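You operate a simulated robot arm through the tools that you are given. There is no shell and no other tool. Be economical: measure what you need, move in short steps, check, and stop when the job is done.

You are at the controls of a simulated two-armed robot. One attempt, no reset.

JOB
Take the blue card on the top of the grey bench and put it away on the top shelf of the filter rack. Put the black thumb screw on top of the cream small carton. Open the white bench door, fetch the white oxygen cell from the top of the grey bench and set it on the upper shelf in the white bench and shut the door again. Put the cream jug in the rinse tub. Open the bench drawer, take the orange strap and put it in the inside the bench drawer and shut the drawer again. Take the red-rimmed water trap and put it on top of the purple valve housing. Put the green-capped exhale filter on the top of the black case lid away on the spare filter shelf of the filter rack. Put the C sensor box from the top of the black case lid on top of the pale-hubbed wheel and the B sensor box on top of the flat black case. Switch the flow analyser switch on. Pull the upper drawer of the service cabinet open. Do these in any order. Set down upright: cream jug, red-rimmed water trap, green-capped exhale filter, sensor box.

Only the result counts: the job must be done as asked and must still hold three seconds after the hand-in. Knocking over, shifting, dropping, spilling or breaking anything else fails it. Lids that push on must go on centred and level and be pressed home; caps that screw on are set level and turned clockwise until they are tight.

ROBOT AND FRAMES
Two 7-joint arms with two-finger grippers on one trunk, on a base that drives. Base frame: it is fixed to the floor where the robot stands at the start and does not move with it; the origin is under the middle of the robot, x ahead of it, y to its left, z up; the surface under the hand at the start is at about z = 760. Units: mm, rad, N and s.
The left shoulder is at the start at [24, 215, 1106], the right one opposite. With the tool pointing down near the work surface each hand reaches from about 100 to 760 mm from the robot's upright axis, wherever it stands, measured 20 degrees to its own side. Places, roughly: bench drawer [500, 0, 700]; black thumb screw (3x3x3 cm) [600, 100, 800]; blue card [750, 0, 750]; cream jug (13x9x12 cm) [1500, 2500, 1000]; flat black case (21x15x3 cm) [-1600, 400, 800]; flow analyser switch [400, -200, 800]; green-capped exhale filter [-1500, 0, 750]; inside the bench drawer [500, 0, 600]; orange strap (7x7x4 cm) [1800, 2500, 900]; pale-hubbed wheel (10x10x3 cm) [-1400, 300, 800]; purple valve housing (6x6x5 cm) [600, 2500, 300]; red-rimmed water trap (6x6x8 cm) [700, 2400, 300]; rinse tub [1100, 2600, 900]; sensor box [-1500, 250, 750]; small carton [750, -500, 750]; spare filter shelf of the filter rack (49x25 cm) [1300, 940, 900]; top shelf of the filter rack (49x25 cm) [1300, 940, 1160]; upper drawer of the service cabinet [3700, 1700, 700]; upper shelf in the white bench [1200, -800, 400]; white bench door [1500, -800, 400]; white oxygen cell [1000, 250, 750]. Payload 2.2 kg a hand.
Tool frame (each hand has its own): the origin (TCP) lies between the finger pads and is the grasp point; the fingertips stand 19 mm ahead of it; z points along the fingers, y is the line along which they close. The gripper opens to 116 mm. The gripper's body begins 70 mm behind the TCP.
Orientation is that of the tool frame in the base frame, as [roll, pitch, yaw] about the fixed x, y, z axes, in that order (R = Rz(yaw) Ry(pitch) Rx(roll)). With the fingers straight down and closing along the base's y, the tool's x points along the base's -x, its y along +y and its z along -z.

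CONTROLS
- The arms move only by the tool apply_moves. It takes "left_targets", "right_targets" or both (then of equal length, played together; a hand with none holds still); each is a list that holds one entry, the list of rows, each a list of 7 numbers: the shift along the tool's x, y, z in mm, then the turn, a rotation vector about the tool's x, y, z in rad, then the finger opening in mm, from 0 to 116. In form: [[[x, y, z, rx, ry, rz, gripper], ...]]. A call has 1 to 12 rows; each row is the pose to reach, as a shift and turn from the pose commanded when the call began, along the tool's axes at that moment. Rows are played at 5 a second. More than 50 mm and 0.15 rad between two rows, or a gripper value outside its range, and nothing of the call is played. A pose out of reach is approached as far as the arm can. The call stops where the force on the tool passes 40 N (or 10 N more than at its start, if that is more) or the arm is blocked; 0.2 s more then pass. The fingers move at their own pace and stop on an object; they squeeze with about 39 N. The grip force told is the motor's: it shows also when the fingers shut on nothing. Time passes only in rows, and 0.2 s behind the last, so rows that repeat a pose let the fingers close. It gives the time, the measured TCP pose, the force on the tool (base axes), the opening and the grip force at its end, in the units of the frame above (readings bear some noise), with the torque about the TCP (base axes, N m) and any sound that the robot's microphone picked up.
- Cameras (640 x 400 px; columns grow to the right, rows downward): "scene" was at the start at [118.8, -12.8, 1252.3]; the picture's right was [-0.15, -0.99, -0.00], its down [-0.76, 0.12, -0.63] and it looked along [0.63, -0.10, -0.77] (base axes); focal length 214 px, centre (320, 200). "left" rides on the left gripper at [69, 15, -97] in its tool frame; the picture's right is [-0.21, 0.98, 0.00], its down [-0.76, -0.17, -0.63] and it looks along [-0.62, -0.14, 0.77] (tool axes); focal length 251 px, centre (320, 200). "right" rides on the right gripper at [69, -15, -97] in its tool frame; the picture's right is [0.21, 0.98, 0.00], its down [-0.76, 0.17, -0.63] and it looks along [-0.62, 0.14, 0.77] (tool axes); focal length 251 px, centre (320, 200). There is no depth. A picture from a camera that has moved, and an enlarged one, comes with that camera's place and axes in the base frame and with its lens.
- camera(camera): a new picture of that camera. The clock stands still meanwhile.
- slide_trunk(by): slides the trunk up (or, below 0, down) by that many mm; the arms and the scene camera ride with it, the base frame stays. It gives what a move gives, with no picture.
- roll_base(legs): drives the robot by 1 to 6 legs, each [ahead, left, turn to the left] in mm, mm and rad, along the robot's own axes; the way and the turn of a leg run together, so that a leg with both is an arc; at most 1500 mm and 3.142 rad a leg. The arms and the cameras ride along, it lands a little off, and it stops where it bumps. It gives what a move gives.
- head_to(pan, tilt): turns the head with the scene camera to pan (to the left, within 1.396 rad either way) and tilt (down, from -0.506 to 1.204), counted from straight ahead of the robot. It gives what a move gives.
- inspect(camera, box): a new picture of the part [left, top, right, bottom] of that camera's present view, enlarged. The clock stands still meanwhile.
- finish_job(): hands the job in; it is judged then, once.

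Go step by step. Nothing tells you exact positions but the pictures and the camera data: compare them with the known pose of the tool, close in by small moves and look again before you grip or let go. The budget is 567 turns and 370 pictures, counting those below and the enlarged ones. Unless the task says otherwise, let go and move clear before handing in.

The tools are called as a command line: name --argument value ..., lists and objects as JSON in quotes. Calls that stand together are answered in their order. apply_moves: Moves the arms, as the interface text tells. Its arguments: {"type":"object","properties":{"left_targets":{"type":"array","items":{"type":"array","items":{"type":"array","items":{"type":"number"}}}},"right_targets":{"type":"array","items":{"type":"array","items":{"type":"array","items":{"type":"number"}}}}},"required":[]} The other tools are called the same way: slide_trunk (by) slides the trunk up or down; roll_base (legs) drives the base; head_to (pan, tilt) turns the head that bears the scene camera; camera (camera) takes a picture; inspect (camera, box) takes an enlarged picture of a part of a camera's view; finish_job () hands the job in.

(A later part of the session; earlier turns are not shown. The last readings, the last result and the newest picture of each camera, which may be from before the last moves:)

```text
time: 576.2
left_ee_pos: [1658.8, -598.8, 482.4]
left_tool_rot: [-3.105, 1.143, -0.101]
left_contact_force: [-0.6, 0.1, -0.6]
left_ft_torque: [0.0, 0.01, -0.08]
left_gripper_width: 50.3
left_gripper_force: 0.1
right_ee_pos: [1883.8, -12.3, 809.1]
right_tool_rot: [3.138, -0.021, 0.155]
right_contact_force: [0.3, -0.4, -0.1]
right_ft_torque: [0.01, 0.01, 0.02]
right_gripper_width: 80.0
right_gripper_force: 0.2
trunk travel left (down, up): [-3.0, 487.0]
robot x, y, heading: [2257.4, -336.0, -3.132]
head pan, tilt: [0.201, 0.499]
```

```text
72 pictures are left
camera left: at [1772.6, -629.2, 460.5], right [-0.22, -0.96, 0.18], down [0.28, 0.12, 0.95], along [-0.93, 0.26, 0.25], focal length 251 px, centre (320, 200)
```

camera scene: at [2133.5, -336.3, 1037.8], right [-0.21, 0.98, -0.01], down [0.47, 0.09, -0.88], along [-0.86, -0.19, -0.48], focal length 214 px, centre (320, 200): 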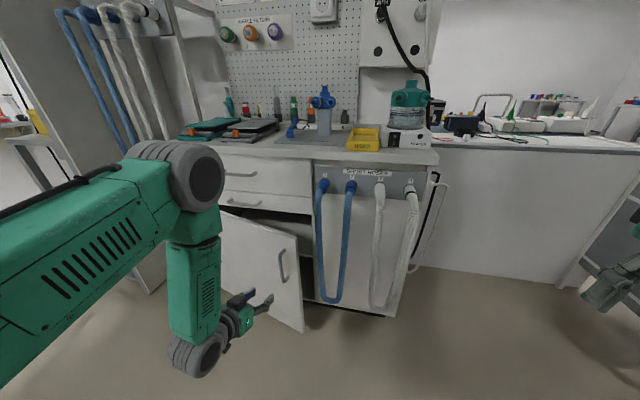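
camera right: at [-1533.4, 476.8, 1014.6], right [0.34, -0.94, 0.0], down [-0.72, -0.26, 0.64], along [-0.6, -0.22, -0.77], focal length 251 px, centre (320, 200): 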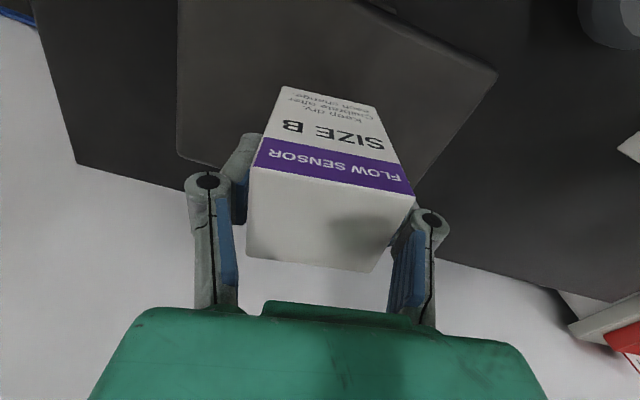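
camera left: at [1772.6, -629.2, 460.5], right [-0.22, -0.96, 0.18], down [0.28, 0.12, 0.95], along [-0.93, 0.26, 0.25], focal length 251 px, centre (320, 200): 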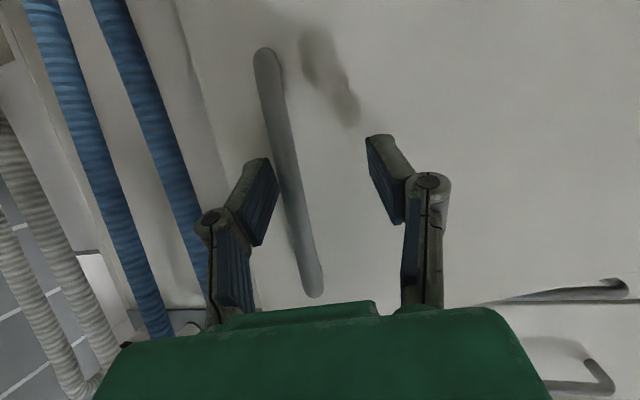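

apply_moves --left_targets '[[[0, -9, 3, 0, 0, 0, 50], [0, -9, 5, 0, 0, 0, 25], [0, -9, 5, 0, 0, 0, 5], [0, -9, 5, 0, 0, 0, 0]]]'

camera --camera "left"

```text
time: 577.2
left_ee_pos: [1656.3, -583.2, 485.1]
left_tool_rot: [-3.118, 1.144, -0.116]
left_contact_force: [3.6, 9.5, 6.7]
left_ft_torque: [0.34, 0.37, -0.1]
left_gripper_width: 9.8
left_gripper_force: 36.9
right_ee_pos: [1884.3, -3.9, 807.6]
right_tool_rot: [3.131, -0.014, 0.155]
right_contact_force: [-0.3, 0.9, 0.1]
right_ft_torque: [0.0, -0.04, -0.01]
right_gripper_width: 80.1
right_gripper_force: 0.2
trunk travel left (down, up): [-3.0, 487.0]
robot x, y, heading: [2262.3, -332.0, -3.131]
head pan, tilt: [0.201, 0.499]
```

```text
71 pictures are left
camera left: at [1770.5, -613.7, 461.9], right [-0.22, -0.96, 0.19], down [0.28, 0.12, 0.95], along [-0.93, 0.26, 0.25], focal length 251 px, centre (320, 200)
```

left: 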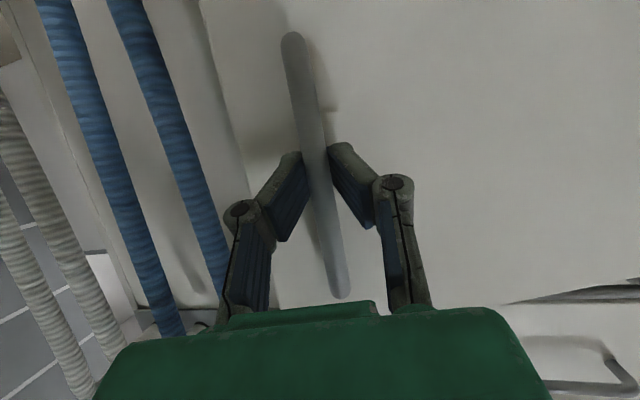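

Firm grip. Pull along the arc with short base legs.

roll_base --legs '[[-91, 47, 0], [-65, 52, 0]]'

roll_base --legs '[[-54, 62, 0]]'

camera --camera "scene"

```text
time: 578.8
left_ee_pos: [1766.2, -650.5, 488.2]
left_tool_rot: [3.101, 1.148, -0.139]
left_contact_force: [-15.4, -19.0, -11.3]
left_ft_torque: [-0.25, -0.03, -0.15]
left_gripper_width: 5.8
left_gripper_force: 28.7
right_ee_pos: [1997.8, -52.2, 798.9]
right_tool_rot: [3.118, -0.029, 0.156]
right_contact_force: [-0.8, 1.2, -0.3]
right_ft_torque: [-0.07, -0.01, -0.02]
right_gripper_width: 80.0
right_gripper_force: 0.1
trunk travel left (down, up): [-3.0, 487.0]
robot x, y, heading: [2376.5, -393.1, -3.131]
head pan, tilt: [0.201, 0.499]
stopped in leg 2: the force on the tool passed its limit at 50 N (the readings are from after the stop); the commanded pose is now the measured one
```

```text
time: 579.8
left_ee_pos: [1821.5, -703.5, 489.0]
left_tool_rot: [3.103, 1.15, -0.148]
left_contact_force: [-0.3, 1.4, 0.1]
left_ft_torque: [-0.12, -0.02, 0.15]
left_gripper_width: 0.0
left_gripper_force: 28.7
right_ee_pos: [2052.3, -108.6, 799.2]
right_tool_rot: [3.116, -0.029, 0.154]
right_contact_force: [0.2, 1.1, -0.2]
right_ft_torque: [-0.04, -0.02, 0.03]
right_gripper_width: 80.1
right_gripper_force: 0.0
trunk travel left (down, up): [-3.0, 487.0]
robot x, y, heading: [2429.6, -448.8, -3.128]
head pan, tilt: [0.201, 0.499]
```

```text
70 pictures are left
camera scene: at [2296.5, -455.4, 1037.2], right [-0.21, 0.98, -0.01], down [0.47, 0.09, -0.88], along [-0.86, -0.19, -0.48], focal length 214 px, centre (320, 200)
```

scene: 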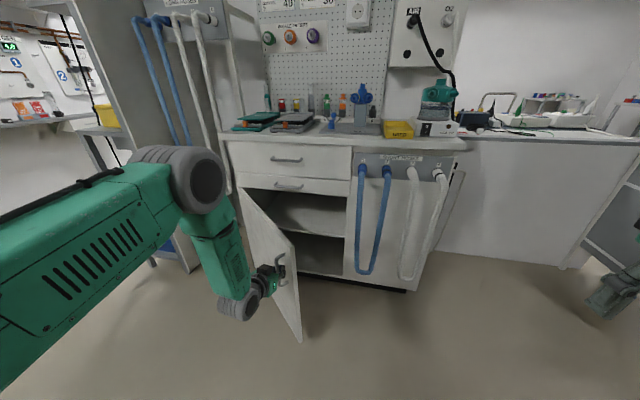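

It slipped off at ~42°, but now there is room behind the door. Go around the edge again and push from the inside.

apply_moves --left_targets '[[[0, 0, -45, 0, 0, 0, 0], [0, 0, -90, 0, 0, 0, 0], [0, -30, -120, 0, 0, 0, 0], [0, -78, -120, 0, 0, 0, 0], [0, -126, -120, 0, 0, 0, 0], [0, -174, -120, 0, 0, 0, 0], [0, -222, -120, 0, 0, 0, 0]]]'

apply_moves --left_targets '[[[-11, 7, 47, 0.03, 0, 0, 0], [-22, 14, 94, 0.05, 0, 0, 0], [-33, 21, 141, 0.05, 0, 0, 0], [-44, 28, 188, 0.05, 0, 0, 0], [-55, 35, 233, 0.05, 0, 0, 0]]]'

camera --camera "scene"

camera --camera "left"

```text
time: 580.2
left_ee_pos: [1846.6, -731.0, 502.2]
left_tool_rot: [3.116, 1.163, -0.112]
left_contact_force: [-1.8, -4.9, -0.2]
left_ft_torque: [0.14, -0.08, -0.37]
left_gripper_width: 0.0
left_gripper_force: 28.1
right_ee_pos: [2062.6, -128.3, 802.9]
right_tool_rot: [3.135, -0.044, 0.155]
right_contact_force: [0.7, -1.5, 0.9]
right_ft_torque: [0.05, 0.08, -0.04]
right_gripper_width: 80.0
right_gripper_force: 0.0
trunk travel left (down, up): [-3.0, 487.0]
robot x, y, heading: [2427.1, -445.6, -3.129]
head pan, tilt: [0.201, 0.499]
stopped in row 1 (left hand): the force on the tool passed its limit at 63 N (the readings are from after the stop); the commanded pose is now the measured one
```

```text
time: 580.6
left_ee_pos: [1818.1, -707.1, 497.2]
left_tool_rot: [-3.141, 1.159, -0.123]
left_contact_force: [3.6, -0.2, 5.2]
left_ft_torque: [0.32, 0.03, 2.04]
left_gripper_width: 1.9
left_gripper_force: 29.9
right_ee_pos: [2061.4, -109.9, 794.4]
right_tool_rot: [3.117, -0.046, 0.153]
right_contact_force: [0.1, 0.8, -0.8]
right_ft_torque: [-0.04, -0.04, -0.03]
right_gripper_width: 80.1
right_gripper_force: 0.1
trunk travel left (down, up): [-3.0, 487.0]
robot x, y, heading: [2426.5, -441.3, -3.129]
head pan, tilt: [0.201, 0.499]
stopped in row 1 (left hand): the force on the tool passed its limit at 55 N (the readings are from after the stop); the commanded pose is now the measured one
```

```text
69 pictures are left
camera scene: at [2298.1, -456.8, 1037.6], right [-0.21, 0.98, -0.01], down [0.47, 0.09, -0.88], along [-0.86, -0.19, -0.48], focal length 214 px, centre (320, 200)
```

scene: 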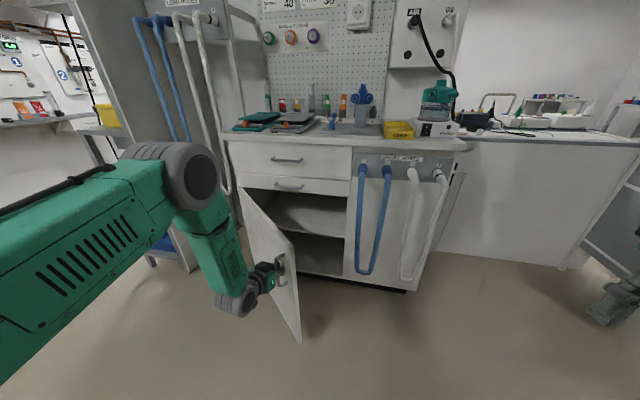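

```text
68 pictures are left
camera left: at [1932.2, -738.3, 473.3], right [-0.21, -0.96, 0.2], down [0.3, 0.13, 0.95], along [-0.93, 0.25, 0.26], focal length 251 px, centre (320, 200)
```

left: 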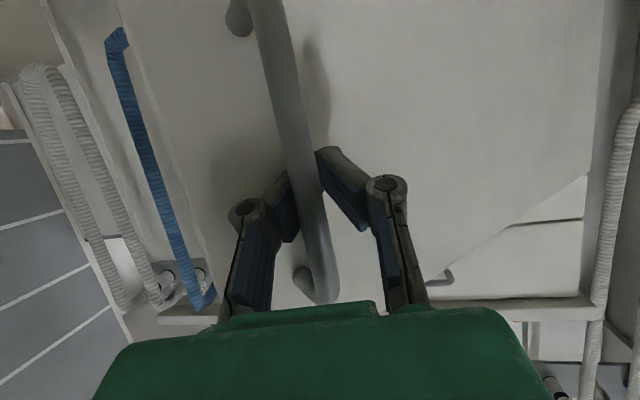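

The bar is caged inside the closed fingers, so pulling still works. Continue along the arc in small legs.

roll_base --legs '[[-40, 45, 0]]'

roll_base --legs '[[-35, 50, 0]]'

roll_base --legs '[[-30, 60, 0]]'

camera --camera "scene"

```text
time: 581.5
left_ee_pos: [1856.7, -745.1, 498.8]
left_tool_rot: [3.117, 1.158, -0.152]
left_contact_force: [-7.5, -6.1, -7.3]
left_ft_torque: [-0.04, 0.08, -0.15]
left_gripper_width: 5.7
left_gripper_force: 28.7
right_ee_pos: [2101.1, -145.0, 790.7]
right_tool_rot: [3.108, -0.048, 0.151]
right_contact_force: [1.1, 1.0, 0.5]
right_ft_torque: [-0.02, 0.03, -0.01]
right_gripper_width: 79.9
right_gripper_force: 0.1
trunk travel left (down, up): [-3.0, 487.0]
robot x, y, heading: [2467.7, -487.9, -3.127]
head pan, tilt: [0.201, 0.499]
```

```text
time: 582.9
left_ee_pos: [1893.7, -803.8, 504.1]
left_tool_rot: [3.129, 1.17, -0.132]
left_contact_force: [-14.4, -8.4, -17.9]
left_ft_torque: [0.12, 0.43, -0.08]
left_gripper_width: 5.9
left_gripper_force: 28.7
right_ee_pos: [2147.0, -203.9, 790.2]
right_tool_rot: [3.115, -0.069, 0.15]
right_contact_force: [0.1, 0.5, 0.7]
right_ft_torque: [0.03, -0.01, -0.03]
right_gripper_width: 79.7
right_gripper_force: 0.0
trunk travel left (down, up): [-3.0, 487.0]
robot x, y, heading: [2504.6, -538.7, -3.13]
head pan, tilt: [0.201, 0.499]
stopped in leg 1: the force on the tool passed its limit at 54 N (the readings are from after the stop); the commanded pose is now the measured one
```

```text
time: 583.6
left_ee_pos: [1896.7, -810.6, 506.5]
left_tool_rot: [3.087, 1.169, -0.156]
left_contact_force: [-32.1, -16.1, -33.0]
left_ft_torque: [-0.09, 0.42, -0.16]
left_gripper_width: 6.0
left_gripper_force: 28.9
right_ee_pos: [2155.3, -199.2, 778.5]
right_tool_rot: [3.104, -0.088, 0.151]
right_contact_force: [0.6, -0.4, 0.3]
right_ft_torque: [-0.03, -0.01, 0.05]
right_gripper_width: 80.0
right_gripper_force: 0.1
trunk travel left (down, up): [-3.0, 487.0]
robot x, y, heading: [2504.8, -538.9, -3.127]
head pan, tilt: [0.201, 0.499]
stopped in leg 1: the force on the tool passed its limit at 50 N (the readings are from after the stop); the commanded pose is now the measured one
```

```text
67 pictures are left
camera scene: at [2368.4, -563.4, 1036.4], right [-0.21, 0.98, 0.0], down [0.48, 0.1, -0.87], along [-0.85, -0.18, -0.49], focal length 214 px, centre (320, 200)
```

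scene: 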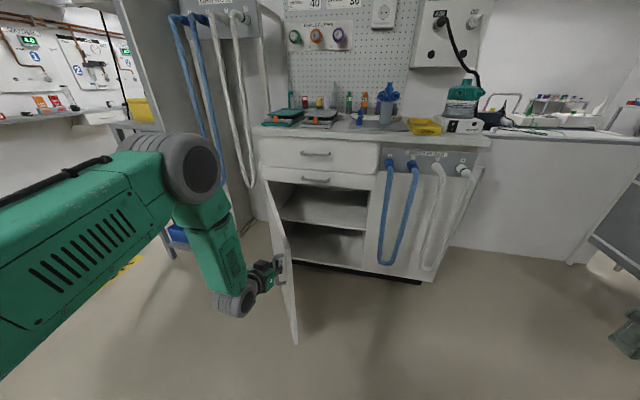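

The door is ~58° open, enough to reach in past it. Release the handle and back away.

apply_moves --left_targets '[[[0, 0, 5, 0, 0, 0, 10], [0, 0, 5, 0, 0, 0, 40], [0, 0, 5, 0, 0, 0, 55], [0, 0, 5, 0, 0, 0, 55], [0, 0, -35, 0, 0, 0, 55], [0, 0, -80, 0, 0, 0, 55], [0, -40, -100, 0, 0, 0, 55], [0, -85, -100, 0, 0, 0, 55]]]'

camera --camera "scene"

```text
time: 585.4
left_ee_pos: [2004.4, -727.6, 549.7]
left_tool_rot: [3.08, 1.177, -0.167]
left_contact_force: [-0.4, 0.6, -0.2]
left_ft_torque: [0.0, -0.03, 0.0]
left_gripper_width: 55.1
left_gripper_force: 0.0
right_ee_pos: [2157.0, -195.8, 780.7]
right_tool_rot: [3.099, -0.076, 0.15]
right_contact_force: [-0.6, -0.1, 0.7]
right_ft_torque: [0.0, 0.0, 0.02]
right_gripper_width: 80.0
right_gripper_force: 0.1
trunk travel left (down, up): [-3.0, 487.0]
robot x, y, heading: [2506.7, -537.5, -3.127]
head pan, tilt: [0.201, 0.499]
```

```text
66 pictures are left
camera scene: at [2375.1, -556.6, 1037.7], right [-0.21, 0.98, 0.0], down [0.47, 0.1, -0.88], along [-0.86, -0.19, -0.48], focal length 214 px, centre (320, 200)
```

scene: 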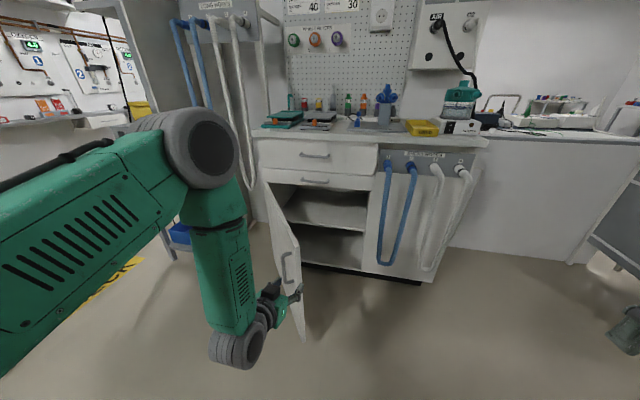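

The door stays open at ~55°; upper shelf is at z≈415. Now fetch the cell: set the left hand to a moderate forward tilt, and drive back behind the grey bench.

apply_moves --left_targets '[[[-20, -30, -30, 0.03, 0.1, 0, 60], [-40, -50, -65, 0.06, 0.2, 0, 60], [-60, -60, -100, 0.06, 0.3, 0, 60], [-80, -60, -135, 0.06, 0.37, 0, 60]]]'

roll_base --legs '[[0, -480, 0], [0, -490, 0]]'

slide_trunk --by 150

roll_base --legs '[[900, 0, 0]]'

head_to --pan 0.2 --tilt 0.6

camera --camera "scene"

```text
time: 586.4
left_ee_pos: [2096.6, -676.0, 671.8]
left_tool_rot: [-3.124, 0.805, -0.151]
left_contact_force: [-0.3, -0.1, -0.9]
left_ft_torque: [-0.01, -0.01, -0.02]
left_gripper_width: 60.0
left_gripper_force: 0.0
left hand out of reach, approached as far as the arm can: row 4
right_ee_pos: [2158.5, -197.2, 782.8]
right_tool_rot: [3.103, -0.075, 0.152]
right_contact_force: [-0.3, -0.5, 0.3]
right_ft_torque: [0.01, 0.01, -0.01]
right_gripper_width: 79.9
right_gripper_force: 0.0
trunk travel left (down, up): [-3.0, 487.0]
robot x, y, heading: [2504.9, -534.6, -3.131]
head pan, tilt: [0.201, 0.499]
```

```text
time: 591.8
left_ee_pos: [2090.8, 304.3, 671.3]
left_tool_rot: [-3.125, 0.807, -0.17]
left_contact_force: [0.3, -0.6, 0.4]
left_ft_torque: [-0.01, 0.01, 0.01]
left_gripper_width: 60.3
left_gripper_force: 0.0
right_ee_pos: [2160.1, 783.3, 782.8]
right_tool_rot: [3.101, -0.073, 0.135]
right_contact_force: [-0.6, -0.1, 0.3]
right_ft_torque: [-0.05, 0.01, 0.02]
right_gripper_width: 80.3
right_gripper_force: 0.1
trunk travel left (down, up): [-3.0, 487.0]
robot x, y, heading: [2500.4, 431.4, 3.14]
head pan, tilt: [0.201, 0.499]
```

```text
time: 593.5
left_ee_pos: [2090.3, 306.4, 821.8]
left_tool_rot: [-3.125, 0.808, -0.169]
left_contact_force: [0.2, 0.0, 0.6]
left_ft_torque: [-0.01, 0.01, 0.02]
left_gripper_width: 59.9
left_gripper_force: 0.0
right_ee_pos: [2163.1, 783.7, 931.7]
right_tool_rot: [3.1, -0.079, 0.133]
right_contact_force: [-0.3, 0.4, 0.1]
right_ft_torque: [-0.02, 0.02, -0.02]
right_gripper_width: 80.2
right_gripper_force: 0.1
trunk travel left (down, up): [-153.0, 337.0]
robot x, y, heading: [2504.4, 434.6, 3.138]
head pan, tilt: [0.201, 0.499]
```

```text
time: 596.6
left_ee_pos: [1545.4, 314.4, 822.2]
left_tool_rot: [-3.124, 0.811, -0.178]
left_contact_force: [1.1, 0.5, -0.1]
left_ft_torque: [0.04, 0.01, -0.02]
left_gripper_width: 59.8
left_gripper_force: 0.1
right_ee_pos: [1630.5, 789.7, 929.5]
right_tool_rot: [3.098, -0.103, 0.125]
right_contact_force: [-0.3, 0.3, -0.4]
right_ft_torque: [0.03, 0.0, -0.03]
right_gripper_width: 80.1
right_gripper_force: 0.1
trunk travel left (down, up): [-153.0, 337.0]
robot x, y, heading: [1959.2, 439.3, 3.129]
head pan, tilt: [0.201, 0.499]
stopped in leg 1: the force on the tool passed its limit at 254 N (the readings are from after the stop); the commanded pose is now the measured one
```

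```text
time: 597.3
left_ee_pos: [1546.7, 313.0, 822.3]
left_tool_rot: [-3.124, 0.812, -0.178]
left_contact_force: [0.0, 0.1, 0.3]
left_ft_torque: [0.0, -0.02, -0.02]
left_gripper_width: 59.9
left_gripper_force: 0.0
right_ee_pos: [1630.0, 789.9, 928.5]
right_tool_rot: [3.098, -0.103, 0.122]
right_contact_force: [0.7, 0.5, -0.5]
right_ft_torque: [0.03, -0.03, 0.02]
right_gripper_width: 79.9
right_gripper_force: 0.1
trunk travel left (down, up): [-153.0, 337.0]
robot x, y, heading: [1960.4, 439.3, 3.124]
head pan, tilt: [0.201, 0.6]
```

```text
65 pictures are left
camera scene: at [1831.6, 424.6, 1179.2], right [-0.18, 0.98, 0.0], down [0.55, 0.1, -0.83], along [-0.81, -0.15, -0.56], focal length 214 px, centre (320, 200)
```

scene: 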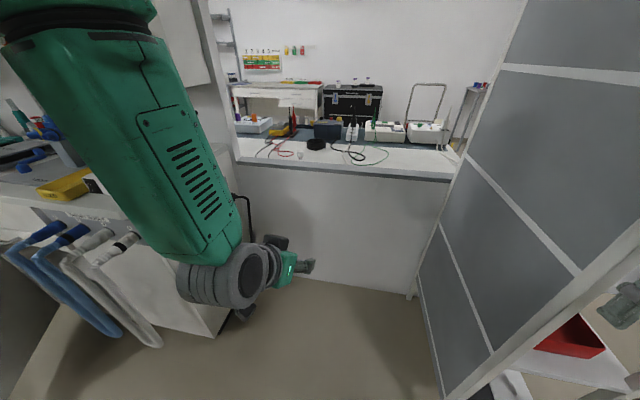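

The right hand bumped the rack's corner. Back off and check the rack's contents.

roll_base --legs '[[-120, 0, 0]]'

head_to --pan -0.55 --tilt 0.2

camera --camera "scene"

```text
time: 598.5
left_ee_pos: [1666.9, 313.9, 821.5]
left_tool_rot: [-3.125, 0.809, -0.178]
left_contact_force: [0.7, -0.1, 0.1]
left_ft_torque: [-0.04, -0.02, 0.05]
left_gripper_width: 60.0
left_gripper_force: 0.0
right_ee_pos: [1751.5, 789.4, 926.8]
right_tool_rot: [3.097, -0.113, 0.123]
right_contact_force: [-1.0, -0.5, 0.3]
right_ft_torque: [-0.02, 0.02, 0.01]
right_gripper_width: 79.9
right_gripper_force: 0.0
trunk travel left (down, up): [-153.0, 337.0]
robot x, y, heading: [2077.1, 438.3, 3.126]
head pan, tilt: [0.201, 0.6]
```

```text
time: 599.6
left_ee_pos: [1667.9, 312.1, 823.1]
left_tool_rot: [-3.126, 0.811, -0.177]
left_contact_force: [1.1, 0.6, -0.5]
left_ft_torque: [-0.04, 0.02, 0.0]
left_gripper_width: 60.2
left_gripper_force: 0.0
right_ee_pos: [1751.7, 789.9, 925.8]
right_tool_rot: [3.095, -0.114, 0.124]
right_contact_force: [0.3, 1.1, 0.4]
right_ft_torque: [0.01, -0.02, 0.01]
right_gripper_width: 80.1
right_gripper_force: 0.0
trunk travel left (down, up): [-153.0, 337.0]
robot x, y, heading: [2079.7, 438.0, 3.123]
head pan, tilt: [-0.55, 0.201]
```

```text
64 pictures are left
camera scene: at [1956.7, 489.9, 1215.4], right [0.53, 0.85, 0.0], down [0.17, -0.11, -0.98], along [-0.83, 0.52, -0.2], focal length 214 px, centre (320, 200)
```

scene: 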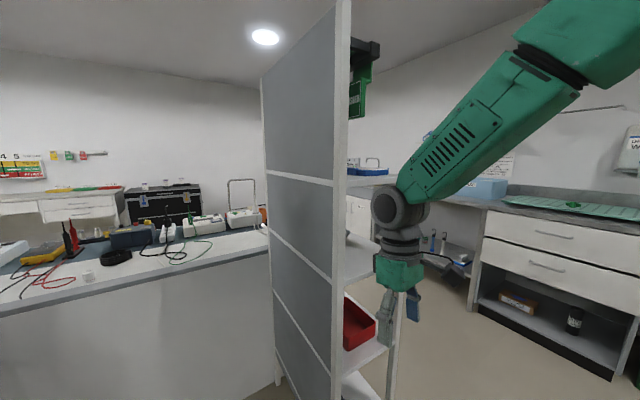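

The rack stands as before. Tuck the right hand inward, then continue to the bench.

apply_moves --right_targets '[[[10, 40, -10, 0.04, 0.05, 0, 80], [20, 80, -20, 0.04, 0.1, 0, 80], [25, 120, -30, 0.04, 0.11, 0, 80], [30, 150, -40, 0.04, 0.11, 0, 80]]]'

roll_base --legs '[[0, 20, 0], [560, 0, 0]]'

head_to --pan 0.3 --tilt 0.7

head_to --pan 0.3 --tilt 0.71

camera --camera "scene"

camera --camera "left"

```text
time: 600.6
left_ee_pos: [1667.0, 317.8, 823.6]
left_tool_rot: [-3.134, 0.813, -0.184]
left_contact_force: [-0.1, 0.2, 0.8]
left_ft_torque: [-0.04, 0.03, 0.07]
left_gripper_width: 60.1
left_gripper_force: 0.1
right_ee_pos: [1744.2, 669.5, 939.8]
right_tool_rot: [3.09, -0.216, 0.129]
right_contact_force: [0.9, -0.1, -0.1]
right_ft_torque: [-0.08, -0.03, -0.06]
right_gripper_width: 80.0
right_gripper_force: 0.1
right hand out of reach, approached as far as the arm can: row 2, 3, 4
trunk travel left (down, up): [-153.0, 337.0]
robot x, y, heading: [2078.6, 439.6, 3.12]
head pan, tilt: [-0.55, 0.201]
```

```text
time: 604.2
left_ee_pos: [1115.8, 295.3, 822.9]
left_tool_rot: [-3.122, 0.81, -0.17]
left_contact_force: [0.2, 0.2, 0.0]
left_ft_torque: [0.0, 0.04, 0.0]
left_gripper_width: 60.1
left_gripper_force: 0.2
right_ee_pos: [1191.2, 645.8, 940.9]
right_tool_rot: [3.102, -0.219, 0.131]
right_contact_force: [0.9, 0.5, -0.2]
right_ft_torque: [0.01, -0.04, 0.0]
right_gripper_width: 80.1
right_gripper_force: 0.1
trunk travel left (down, up): [-153.0, 337.0]
robot x, y, heading: [1527.8, 426.2, 3.136]
head pan, tilt: [-0.55, 0.201]
```

```text
time: 605.3
left_ee_pos: [1118.1, 290.7, 823.8]
left_tool_rot: [-3.118, 0.815, -0.166]
left_contact_force: [0.2, 0.2, -0.4]
left_ft_torque: [0.01, 0.03, -0.02]
left_gripper_width: 60.0
left_gripper_force: 0.1
right_ee_pos: [1193.4, 642.2, 942.5]
right_tool_rot: [3.107, -0.218, 0.13]
right_contact_force: [0.3, 0.4, 0.3]
right_ft_torque: [-0.02, 0.0, 0.02]
right_gripper_width: 80.0
right_gripper_force: 0.1
trunk travel left (down, up): [-153.0, 337.0]
robot x, y, heading: [1528.0, 421.6, 3.135]
head pan, tilt: [0.3, 0.7]
```

```text
time: 606.0
left_ee_pos: [1118.4, 289.7, 822.8]
left_tool_rot: [-3.113, 0.813, -0.164]
left_contact_force: [-0.2, 0.7, 0.2]
left_ft_torque: [0.0, 0.0, -0.03]
left_gripper_width: 60.2
left_gripper_force: 0.1
right_ee_pos: [1193.8, 638.7, 942.1]
right_tool_rot: [3.109, -0.217, 0.13]
right_contact_force: [1.0, -0.2, 0.2]
right_ft_torque: [-0.02, 0.03, -0.04]
right_gripper_width: 79.9
right_gripper_force: 0.2
trunk travel left (down, up): [-153.0, 337.0]
robot x, y, heading: [1527.9, 421.1, 3.13]
head pan, tilt: [0.3, 0.71]
```

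```text
63 pictures are left
camera scene: at [1404.5, 395.3, 1169.1], right [-0.29, 0.96, 0.0], down [0.63, 0.19, -0.76], along [-0.72, -0.21, -0.66], focal length 214 px, centre (320, 200)
```

scene: 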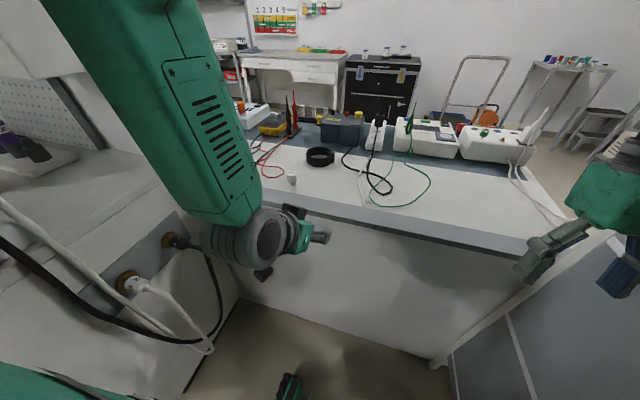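

```text
62 pictures are left
camera left: at [1232.8, 251.9, 838.7], right [-0.32, -0.94, 0.14], down [-0.03, 0.16, 0.99], along [-0.95, 0.32, -0.08], focal length 251 px, centre (320, 200)
```

left: 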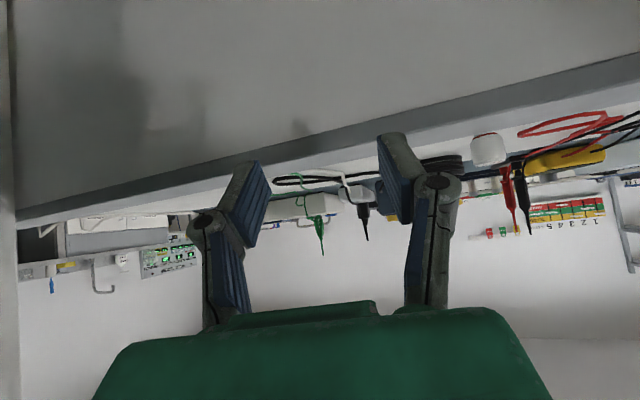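

roll_base --legs '[[80, 0, 0]]'

apply_moves --left_targets '[[[-25, 0, -25, 0, 0, 0, 60], [-50, 20, -40, 0, 0, 0, 60], [-65, 65, -35, 0, 0, 0, 60], [-75, 110, -20, 0, 0, 0, 60], [-70, 152, 0, 0, 0, 0, 60]]]'

head_to --pan 0.3 --tilt 0.7

camera --camera "left"

inspect --camera "scene" --box '[220, 110, 400, 240]'

```text
time: 607.0
left_ee_pos: [1039.3, 294.2, 822.6]
left_tool_rot: [-3.118, 0.812, -0.167]
left_contact_force: [-0.8, -0.9, -0.9]
left_ft_torque: [-0.02, -0.01, 0.02]
left_gripper_width: 60.1
left_gripper_force: 0.1
right_ee_pos: [1115.5, 645.7, 940.9]
right_tool_rot: [3.106, -0.219, 0.13]
right_contact_force: [-0.2, 0.7, -0.4]
right_ft_torque: [0.01, -0.04, 0.0]
right_gripper_width: 80.0
right_gripper_force: 0.0
trunk travel left (down, up): [-153.0, 337.0]
robot x, y, heading: [1448.5, 428.3, 3.131]
head pan, tilt: [0.3, 0.71]
```

```text
time: 608.2
left_ee_pos: [967.8, 149.9, 870.2]
left_tool_rot: [-3.119, 0.814, -0.168]
left_contact_force: [-0.2, -0.8, 0.1]
left_ft_torque: [0.01, -0.04, -0.01]
left_gripper_width: 59.8
left_gripper_force: 0.1
left hand out of reach, approached as far as the arm can: row 1, 2, 3
right_ee_pos: [1117.4, 646.0, 942.0]
right_tool_rot: [3.104, -0.219, 0.128]
right_contact_force: [-0.2, 0.5, 0.2]
right_ft_torque: [-0.01, -0.02, 0.01]
right_gripper_width: 79.8
right_gripper_force: 0.1
trunk travel left (down, up): [-153.0, 337.0]
robot x, y, heading: [1450.8, 429.2, 3.131]
head pan, tilt: [0.3, 0.71]
```

```text
time: 608.8
left_ee_pos: [969.1, 151.0, 872.1]
left_tool_rot: [-3.118, 0.816, -0.17]
left_contact_force: [0.3, 0.3, 0.1]
left_ft_torque: [-0.01, -0.02, -0.03]
left_gripper_width: 60.0
left_gripper_force: 0.0
right_ee_pos: [1118.0, 644.5, 943.5]
right_tool_rot: [3.105, -0.219, 0.131]
right_contact_force: [0.7, 0.4, -0.1]
right_ft_torque: [0.04, 0.0, -0.01]
right_gripper_width: 80.0
right_gripper_force: 0.1
trunk travel left (down, up): [-153.0, 337.0]
robot x, y, heading: [1450.3, 426.7, 3.135]
head pan, tilt: [0.3, 0.7]
```

```text
61 pictures are left
camera left: at [1082.7, 113.4, 887.7], right [-0.33, -0.94, 0.14], down [-0.03, 0.16, 0.99], along [-0.95, 0.32, -0.08], focal length 251 px, centre (320, 200)
```

left: 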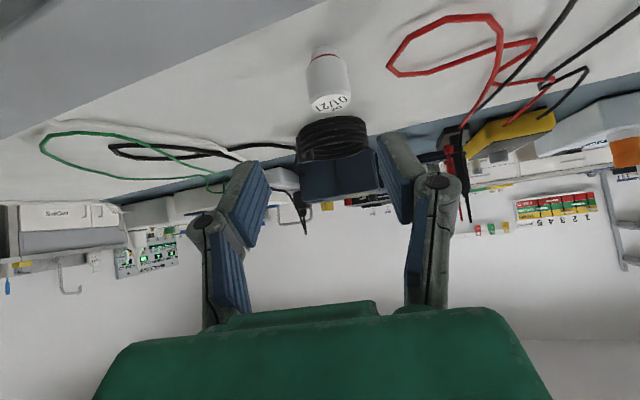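

```text
3.08 times, centred on (310, 175) of scene
camera zoom: at [1326.8, 400.2, 1170.0], right [-0.28, 0.96, 0.0], down [0.62, 0.18, -0.76], along [-0.73, -0.22, -0.65], focal length 660 px, centre (351, 277)
```

zoom: 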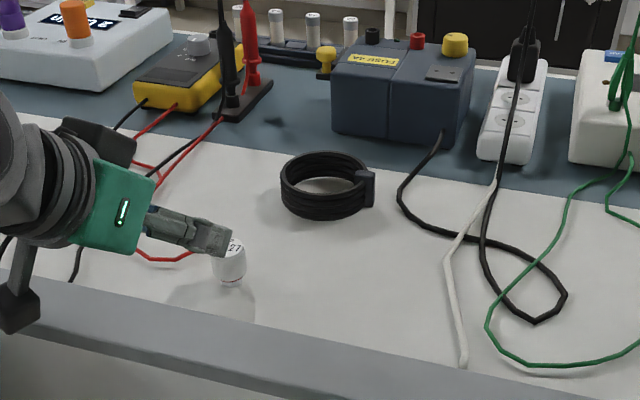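

Cell centre at [904,154,782]. Approach with a narrow opening (to stay clear of the red loop) and grip.

apply_moves --left_targets '[[[5, 2, 28, 0, 0, 0, 46], [10, 4, 56, 0, 0, 0, 46], [16, 6, 84, 0, 0, 0, 46], [20, 8, 104, 0, 0, 0, 46]]]'

camera --camera "left"

inspect --camera "scene" --box '[230, 130, 350, 220]'

```text
time: 609.8
left_ee_pos: [905.1, 156.6, 785.7]
left_tool_rot: [-3.12, 0.816, -0.168]
left_contact_force: [0.2, 0.5, -0.6]
left_ft_torque: [-0.01, -0.02, 0.0]
left_gripper_width: 45.8
left_gripper_force: 0.1
right_ee_pos: [1116.9, 645.4, 943.0]
right_tool_rot: [3.107, -0.217, 0.133]
right_contact_force: [0.4, -0.3, 0.3]
right_ft_torque: [0.06, 0.0, 0.0]
right_gripper_width: 80.1
right_gripper_force: 0.0
trunk travel left (down, up): [-153.0, 337.0]
robot x, y, heading: [1450.3, 425.1, 3.13]
head pan, tilt: [0.3, 0.7]
```

```text
59 pictures are left
camera left: at [1018.0, 119.4, 801.3], right [-0.33, -0.94, 0.14], down [-0.03, 0.16, 0.99], along [-0.95, 0.32, -0.08], focal length 251 px, centre (320, 200)
```

left: 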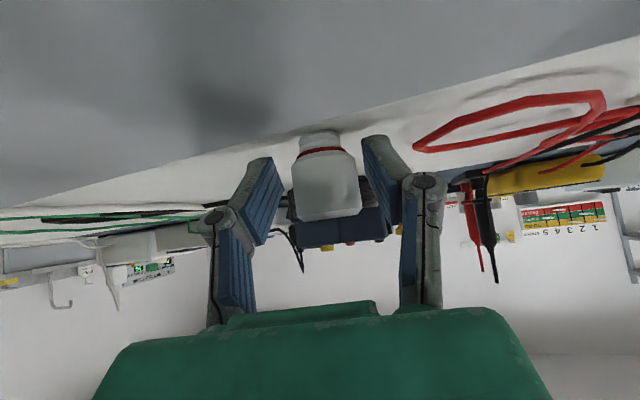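

```text
4.44 times, centred on (290, 175) of scene
camera zoom: at [1325.8, 400.0, 1169.9], right [-0.28, 0.96, 0.0], down [0.62, 0.18, -0.76], along [-0.73, -0.22, -0.65], focal length 953 px, centre (453, 311)
```

zoom: 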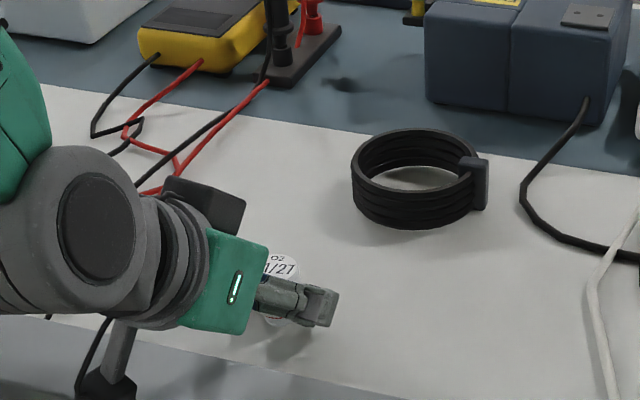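

Cell is between the fingers. Close and lift.

apply_moves --left_targets '[[[0, 0, 0, 0, 0, 0, 30], [0, 0, 0, 0, 0, 0, 15], [0, 0, 0, 0, 0, 0, 15], [-15, 0, -14, 0, 0, 0, 15], [-45, 0, -43, 0, 0, 0, 15], [-75, 0, -75, 0, 0, 0, 15]]]'

camera --camera "left"

```text
time: 611.2
left_ee_pos: [911.0, 157.6, 892.5]
left_tool_rot: [-3.121, 0.815, -0.171]
left_contact_force: [-0.2, 1.0, -0.6]
left_ft_torque: [0.0, -0.02, 0.02]
left_gripper_width: 29.5
left_gripper_force: 39.6
right_ee_pos: [1119.1, 645.2, 942.9]
right_tool_rot: [3.105, -0.215, 0.13]
right_contact_force: [-0.2, 0.6, -0.4]
right_ft_torque: [0.03, 0.05, 0.01]
right_gripper_width: 80.1
right_gripper_force: 0.0
trunk travel left (down, up): [-153.0, 337.0]
robot x, y, heading: [1447.5, 425.7, 3.126]
head pan, tilt: [0.3, 0.7]
```

```text
57 pictures are left
camera left: at [1024.7, 120.3, 908.1], right [-0.33, -0.93, 0.14], down [-0.03, 0.16, 0.99], along [-0.95, 0.32, -0.08], focal length 251 px, centre (320, 200)
```

left: 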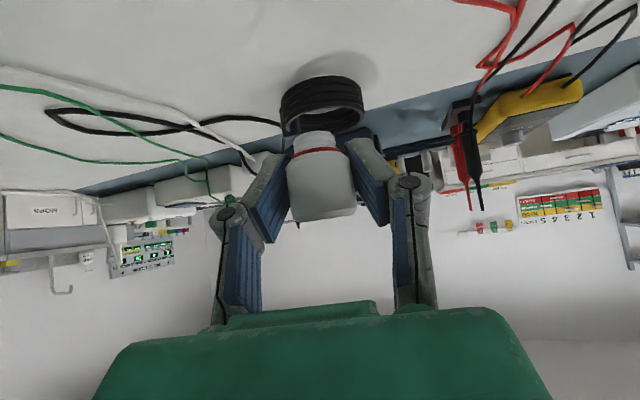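

Cell held. Back away and drive to the white bench.

roll_base --legs '[[-1100, 0, 0]]'

slide_trunk --by -152

roll_base --legs '[[0, 430, 0], [0, 420, 0]]'

head_to --pan 0.2 --tilt 0.5

camera --camera "scene"

```text
time: 616.8
left_ee_pos: [1988.5, 145.3, 891.0]
left_tool_rot: [-3.119, 0.816, -0.203]
left_contact_force: [0.0, -0.1, -1.2]
left_ft_torque: [-0.02, 0.0, 0.03]
left_gripper_width: 29.4
left_gripper_force: 38.9
right_ee_pos: [2213.7, 624.9, 943.1]
right_tool_rot: [3.105, -0.217, 0.095]
right_contact_force: [-0.1, 0.9, 1.3]
right_ft_torque: [0.02, 0.04, -0.03]
right_gripper_width: 79.9
right_gripper_force: 0.1
trunk travel left (down, up): [-153.0, 337.0]
robot x, y, heading: [2533.5, 394.3, 3.095]
head pan, tilt: [0.3, 0.7]
```

```text
time: 618.6
left_ee_pos: [1990.2, 145.2, 740.9]
left_tool_rot: [-3.12, 0.817, -0.206]
left_contact_force: [0.2, -0.6, -0.8]
left_ft_torque: [0.03, -0.03, -0.01]
left_gripper_width: 29.3
left_gripper_force: 39.2
right_ee_pos: [2215.5, 625.9, 792.0]
right_tool_rot: [3.105, -0.215, 0.095]
right_contact_force: [-0.7, -0.3, -0.9]
right_ft_torque: [-0.03, 0.01, 0.06]
right_gripper_width: 79.9
right_gripper_force: 0.0
trunk travel left (down, up): [-1.0, 489.0]
robot x, y, heading: [2535.3, 391.9, 3.1]
head pan, tilt: [0.3, 0.7]
```

```text
time: 623.3
left_ee_pos: [1952.6, -667.7, 744.9]
left_tool_rot: [3.14, 0.816, -0.224]
left_contact_force: [-0.4, 0.6, 0.5]
left_ft_torque: [-0.04, -0.01, 0.06]
left_gripper_width: 29.1
left_gripper_force: 39.2
right_ee_pos: [2179.2, -187.0, 787.8]
right_tool_rot: [3.09, -0.213, 0.096]
right_contact_force: [0.8, 0.1, -0.1]
right_ft_torque: [-0.03, 0.01, -0.04]
right_gripper_width: 80.3
right_gripper_force: 0.0
trunk travel left (down, up): [-1.0, 489.0]
robot x, y, heading: [2500.9, -433.3, 3.097]
head pan, tilt: [0.3, 0.7]
```

```text
time: 624.0
left_ee_pos: [1954.8, -667.9, 745.1]
left_tool_rot: [-3.141, 0.819, -0.224]
left_contact_force: [-0.7, 1.0, 0.3]
left_ft_torque: [-0.02, -0.05, 0.04]
left_gripper_width: 28.9
left_gripper_force: 38.7
right_ee_pos: [2180.5, -187.6, 789.8]
right_tool_rot: [3.092, -0.213, 0.094]
right_contact_force: [-0.2, 0.1, 0.5]
right_ft_torque: [-0.02, 0.01, -0.04]
right_gripper_width: 80.3
right_gripper_force: 0.1
trunk travel left (down, up): [-1.0, 489.0]
robot x, y, heading: [2499.5, -428.4, 3.094]
head pan, tilt: [0.201, 0.499]
```

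```text
56 pictures are left
camera scene: at [2368.7, -436.4, 1035.7], right [-0.15, 0.99, 0.0], down [0.48, 0.07, -0.88], along [-0.87, -0.14, -0.48], focal length 214 px, centre (320, 200)
```

scene: 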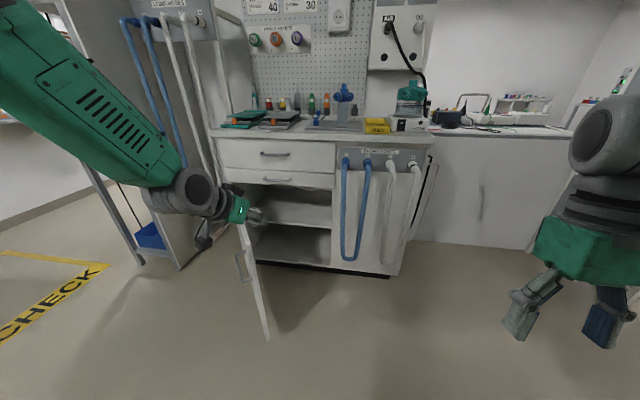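

The door is still open. Shift the hand right a little, lower it to shelf height, and drive in.

apply_moves --left_targets '[[[0, -35, 0, 0, 0, 0, 15], [0, -68, 0, 0, 0, 0, 15], [30, -68, 28, 0, 0, 0, 15], [62, -68, 58, 0, 0, 0, 15], [94, -68, 88, 0, 0, 0, 15], [126, -68, 118, 0, 0, 0, 15], [158, -68, 148, 0, 0, 0, 15], [184, -68, 172, 0, 0, 0, 15]]]'

roll_base --legs '[[0, 0, 0.045], [330, 0, 0]]'

camera --camera "left"

camera --camera "scene"

```text
time: 625.8
left_ee_pos: [1969.1, -605.7, 490.5]
left_tool_rot: [-3.131, 0.82, -0.216]
left_contact_force: [0.1, 0.1, 0.4]
left_ft_torque: [0.01, -0.03, 0.04]
left_gripper_width: 28.8
left_gripper_force: 39.0
right_ee_pos: [2179.9, -194.1, 791.3]
right_tool_rot: [3.101, -0.212, 0.095]
right_contact_force: [0.3, -0.4, 0.3]
right_ft_torque: [-0.01, -0.03, -0.01]
right_gripper_width: 80.1
right_gripper_force: 0.1
trunk travel left (down, up): [-1.0, 489.0]
robot x, y, heading: [2501.2, -430.8, 3.097]
head pan, tilt: [0.201, 0.499]
```

```text
time: 628.4
left_ee_pos: [1639.7, -631.4, 492.0]
left_tool_rot: [-3.128, 0.819, -0.166]
left_contact_force: [-0.8, 0.3, -1.3]
left_ft_torque: [0.02, -0.03, 0.0]
left_gripper_width: 28.5
left_gripper_force: 39.3
right_ee_pos: [1829.3, -210.1, 790.7]
right_tool_rot: [3.1, -0.214, 0.143]
right_contact_force: [0.2, -0.7, -0.6]
right_ft_torque: [-0.04, -0.01, -0.02]
right_gripper_width: 79.9
right_gripper_force: 0.0
trunk travel left (down, up): [-1.0, 489.0]
robot x, y, heading: [2164.3, -428.1, -3.14]
head pan, tilt: [0.201, 0.499]
```

```text
55 pictures are left
camera left: at [1753.3, -668.1, 507.3], right [-0.31, -0.94, 0.15], down [-0.03, 0.17, 0.99], along [-0.95, 0.31, -0.08], focal length 251 px, centre (320, 200)
```

left: 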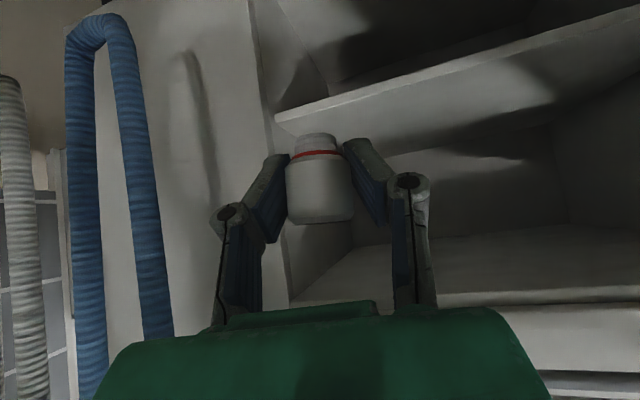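

```text
54 pictures are left
camera scene: at [2029.4, -448.6, 1035.5], right [-0.2, 0.98, 0.0], down [0.47, 0.1, -0.88], along [-0.86, -0.18, -0.48], focal length 214 px, centre (320, 200)
```

scene: 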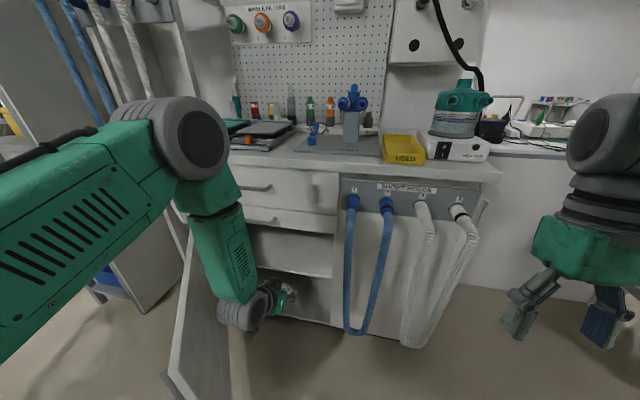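

The compartment above the upper shelf (z≈400) is straight ahead. Drive 80 mm more, then put the cell in over the shelf.

roll_base --legs '[[80, 0, 0]]'

apply_moves --left_targets '[[[-10, 10, 23, 0, 0, 0, 15], [-20, 20, 46, 0, 0, 0, 15], [-30, 30, 69, 0, 0, 0, 15], [-40, 40, 92, 0, 0, 0, 15], [-50, 49, 115, 0, 0, 0, 15]]]'

camera --camera "left"

inspect --camera "scene" --box '[180, 180, 360, 340]'

```text
time: 629.5
left_ee_pos: [1560.6, -633.2, 491.8]
left_tool_rot: [-3.131, 0.821, -0.163]
left_contact_force: [0.6, 0.6, -0.4]
left_ft_torque: [0.01, 0.06, 0.0]
left_gripper_width: 28.5
left_gripper_force: 39.2
right_ee_pos: [1750.6, -211.0, 790.7]
right_tool_rot: [3.099, -0.212, 0.145]
right_contact_force: [-0.9, 0.3, -0.4]
right_ft_torque: [0.0, -0.04, 0.03]
right_gripper_width: 80.2
right_gripper_force: 0.0
trunk travel left (down, up): [-1.0, 489.0]
robot x, y, heading: [2082.3, -430.9, -3.138]
head pan, tilt: [0.201, 0.499]
```

```text
time: 630.7
left_ee_pos: [1438.1, -662.3, 453.0]
left_tool_rot: [-3.132, 0.823, -0.163]
left_contact_force: [0.2, 0.5, -0.2]
left_ft_torque: [-0.01, -0.03, -0.04]
left_gripper_width: 28.5
left_gripper_force: 39.6
right_ee_pos: [1755.0, -211.0, 790.9]
right_tool_rot: [3.101, -0.213, 0.145]
right_contact_force: [1.0, 0.4, -0.5]
right_ft_torque: [-0.01, -0.02, -0.05]
right_gripper_width: 80.1
right_gripper_force: 0.0
trunk travel left (down, up): [-1.0, 489.0]
robot x, y, heading: [2081.0, -431.0, -3.144]
head pan, tilt: [0.201, 0.499]
```

```text
53 pictures are left
camera left: at [1551.9, -698.9, 467.9], right [-0.31, -0.94, 0.15], down [-0.02, 0.17, 0.99], along [-0.95, 0.3, -0.07], focal length 251 px, centre (320, 200)
```

left: 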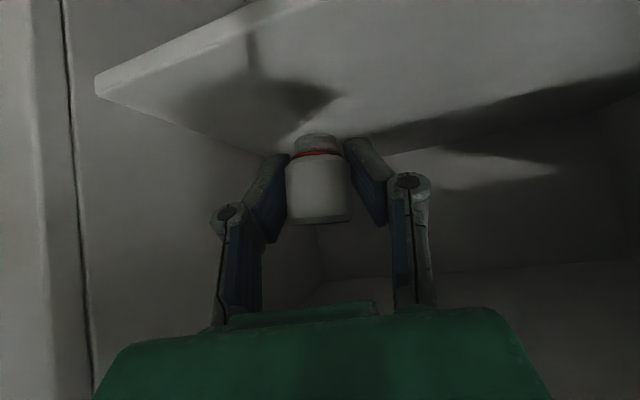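

```text
2.50 times, centred on (270, 260) of scene
camera zoom: at [1949.8, -449.6, 1035.5], right [-0.2, 0.98, 0.0], down [0.47, 0.1, -0.88], along [-0.86, -0.18, -0.48], focal length 536 px, centre (445, 50)
```

zoom: 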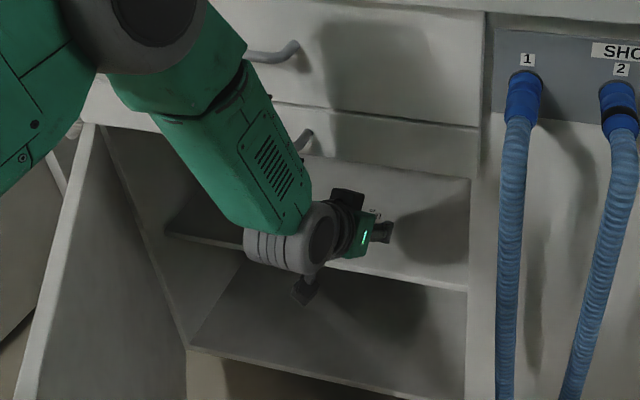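

Over the shelf; go ~25 mm deeper while lowering, then set down.

apply_moves --left_targets '[[[-1, 2, 16, 0, 0, 0, 15], [-2, 4, 31, 0, 0, 0, 15], [1, 4, 34, 0, 0, 0, 15]]]'

camera --camera "left"

```text
time: 631.5
left_ee_pos: [1413.9, -660.2, 429.4]
left_tool_rot: [-3.131, 0.823, -0.167]
left_contact_force: [0.3, 0.2, -0.2]
left_ft_torque: [0.01, -0.01, -0.02]
left_gripper_width: 28.4
left_gripper_force: 39.3
right_ee_pos: [1755.5, -210.5, 792.2]
right_tool_rot: [3.098, -0.211, 0.144]
right_contact_force: [-0.6, 0.0, -0.7]
right_ft_torque: [-0.01, 0.03, -0.02]
right_gripper_width: 80.0
right_gripper_force: 0.2
trunk travel left (down, up): [-1.0, 489.0]
robot x, y, heading: [2077.8, -427.0, -3.139]
head pan, tilt: [0.201, 0.499]
```

```text
51 pictures are left
camera left: at [1528.1, -697.5, 444.0], right [-0.31, -0.94, 0.15], down [-0.02, 0.17, 0.99], along [-0.95, 0.3, -0.07], focal length 251 px, centre (320, 200)
```

left: 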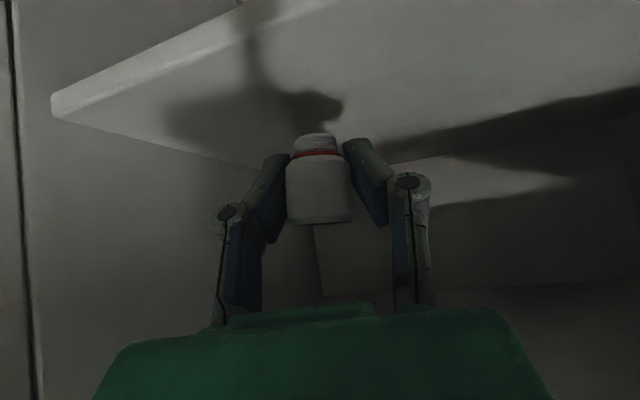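

apply_moves --left_targets '[[[3, 0, 2.7, 0, 0, 0, 15], [6, 0, 5.5, 0, 0, 0, 15], [8, 0, 7.5, 0, 0, 0, 15], [10, 0, 9.5, 0, 0, 0, 15], [12, 0, 11, 0, 0, 0, 15]]]'

camera --camera "left"

```text
time: 632.7
left_ee_pos: [1412.5, -659.8, 412.2]
left_tool_rot: [-3.131, 0.824, -0.167]
left_contact_force: [-0.7, -0.1, -0.2]
left_ft_torque: [0.0, -0.03, 0.0]
left_gripper_width: 28.0
left_gripper_force: 39.4
right_ee_pos: [1754.4, -210.5, 791.7]
right_tool_rot: [3.101, -0.212, 0.144]
right_contact_force: [-0.2, 0.3, -0.5]
right_ft_torque: [0.02, -0.04, -0.01]
right_gripper_width: 79.7
right_gripper_force: 0.0
trunk travel left (down, up): [-1.0, 489.0]
robot x, y, heading: [2082.8, -428.3, -3.135]
head pan, tilt: [0.201, 0.499]
```

```text
50 pictures are left
camera left: at [1527.3, -696.1, 428.0], right [-0.31, -0.94, 0.15], down [-0.02, 0.17, 0.99], along [-0.95, 0.3, -0.07], focal length 251 px, centre (320, 200)
```

left: 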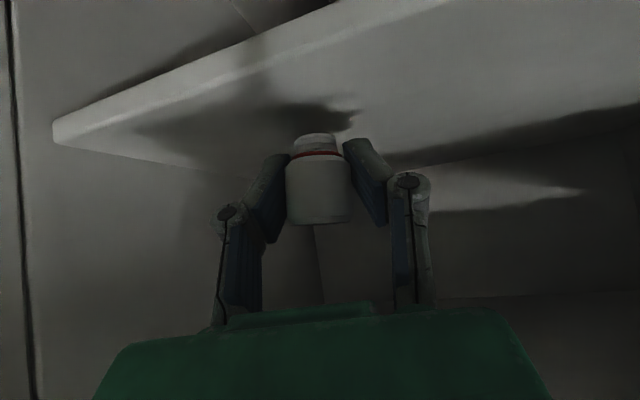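

The shelf is lower than I thought (z≈360, front edge x≈1442). Go 30 mm deeper and keep lowering to contact.

apply_moves --left_targets '[[[-4, 2, 17, 0, 0, 0, 15], [-7, 5, 34, 0, 0, 0, 15], [-4, 5, 37, 0, 0, 0, 15], [-2, 5, 39, 0, 0, 0, 15], [0, 5, 41, 0, 0, 0, 15]]]'

camera --camera "left"

```text
time: 633.9
left_ee_pos: [1382.0, -659.1, 389.0]
left_tool_rot: [-3.135, 0.831, -0.168]
left_contact_force: [4.3, -1.3, 19.8]
left_ft_torque: [0.11, -0.13, -0.08]
left_gripper_width: 28.2
left_gripper_force: 39.1
right_ee_pos: [1754.9, -209.2, 792.0]
right_tool_rot: [3.1, -0.208, 0.146]
right_contact_force: [0.2, -0.2, -0.1]
right_ft_torque: [-0.02, 0.0, 0.05]
right_gripper_width: 79.9
right_gripper_force: 0.0
trunk travel left (down, up): [-1.0, 489.0]
robot x, y, heading: [2077.9, -427.1, -3.141]
head pan, tilt: [0.201, 0.499]
```

```text
49 pictures are left
camera left: at [1496.3, -695.4, 403.4], right [-0.31, -0.94, 0.15], down [-0.01, 0.17, 0.99], along [-0.95, 0.3, -0.07], focal length 251 px, centre (320, 200)
```

left: 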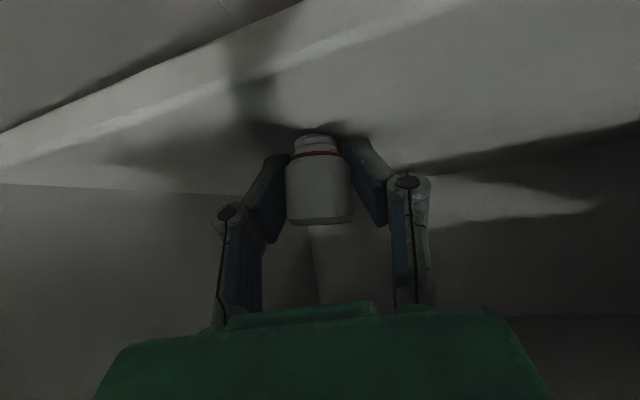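

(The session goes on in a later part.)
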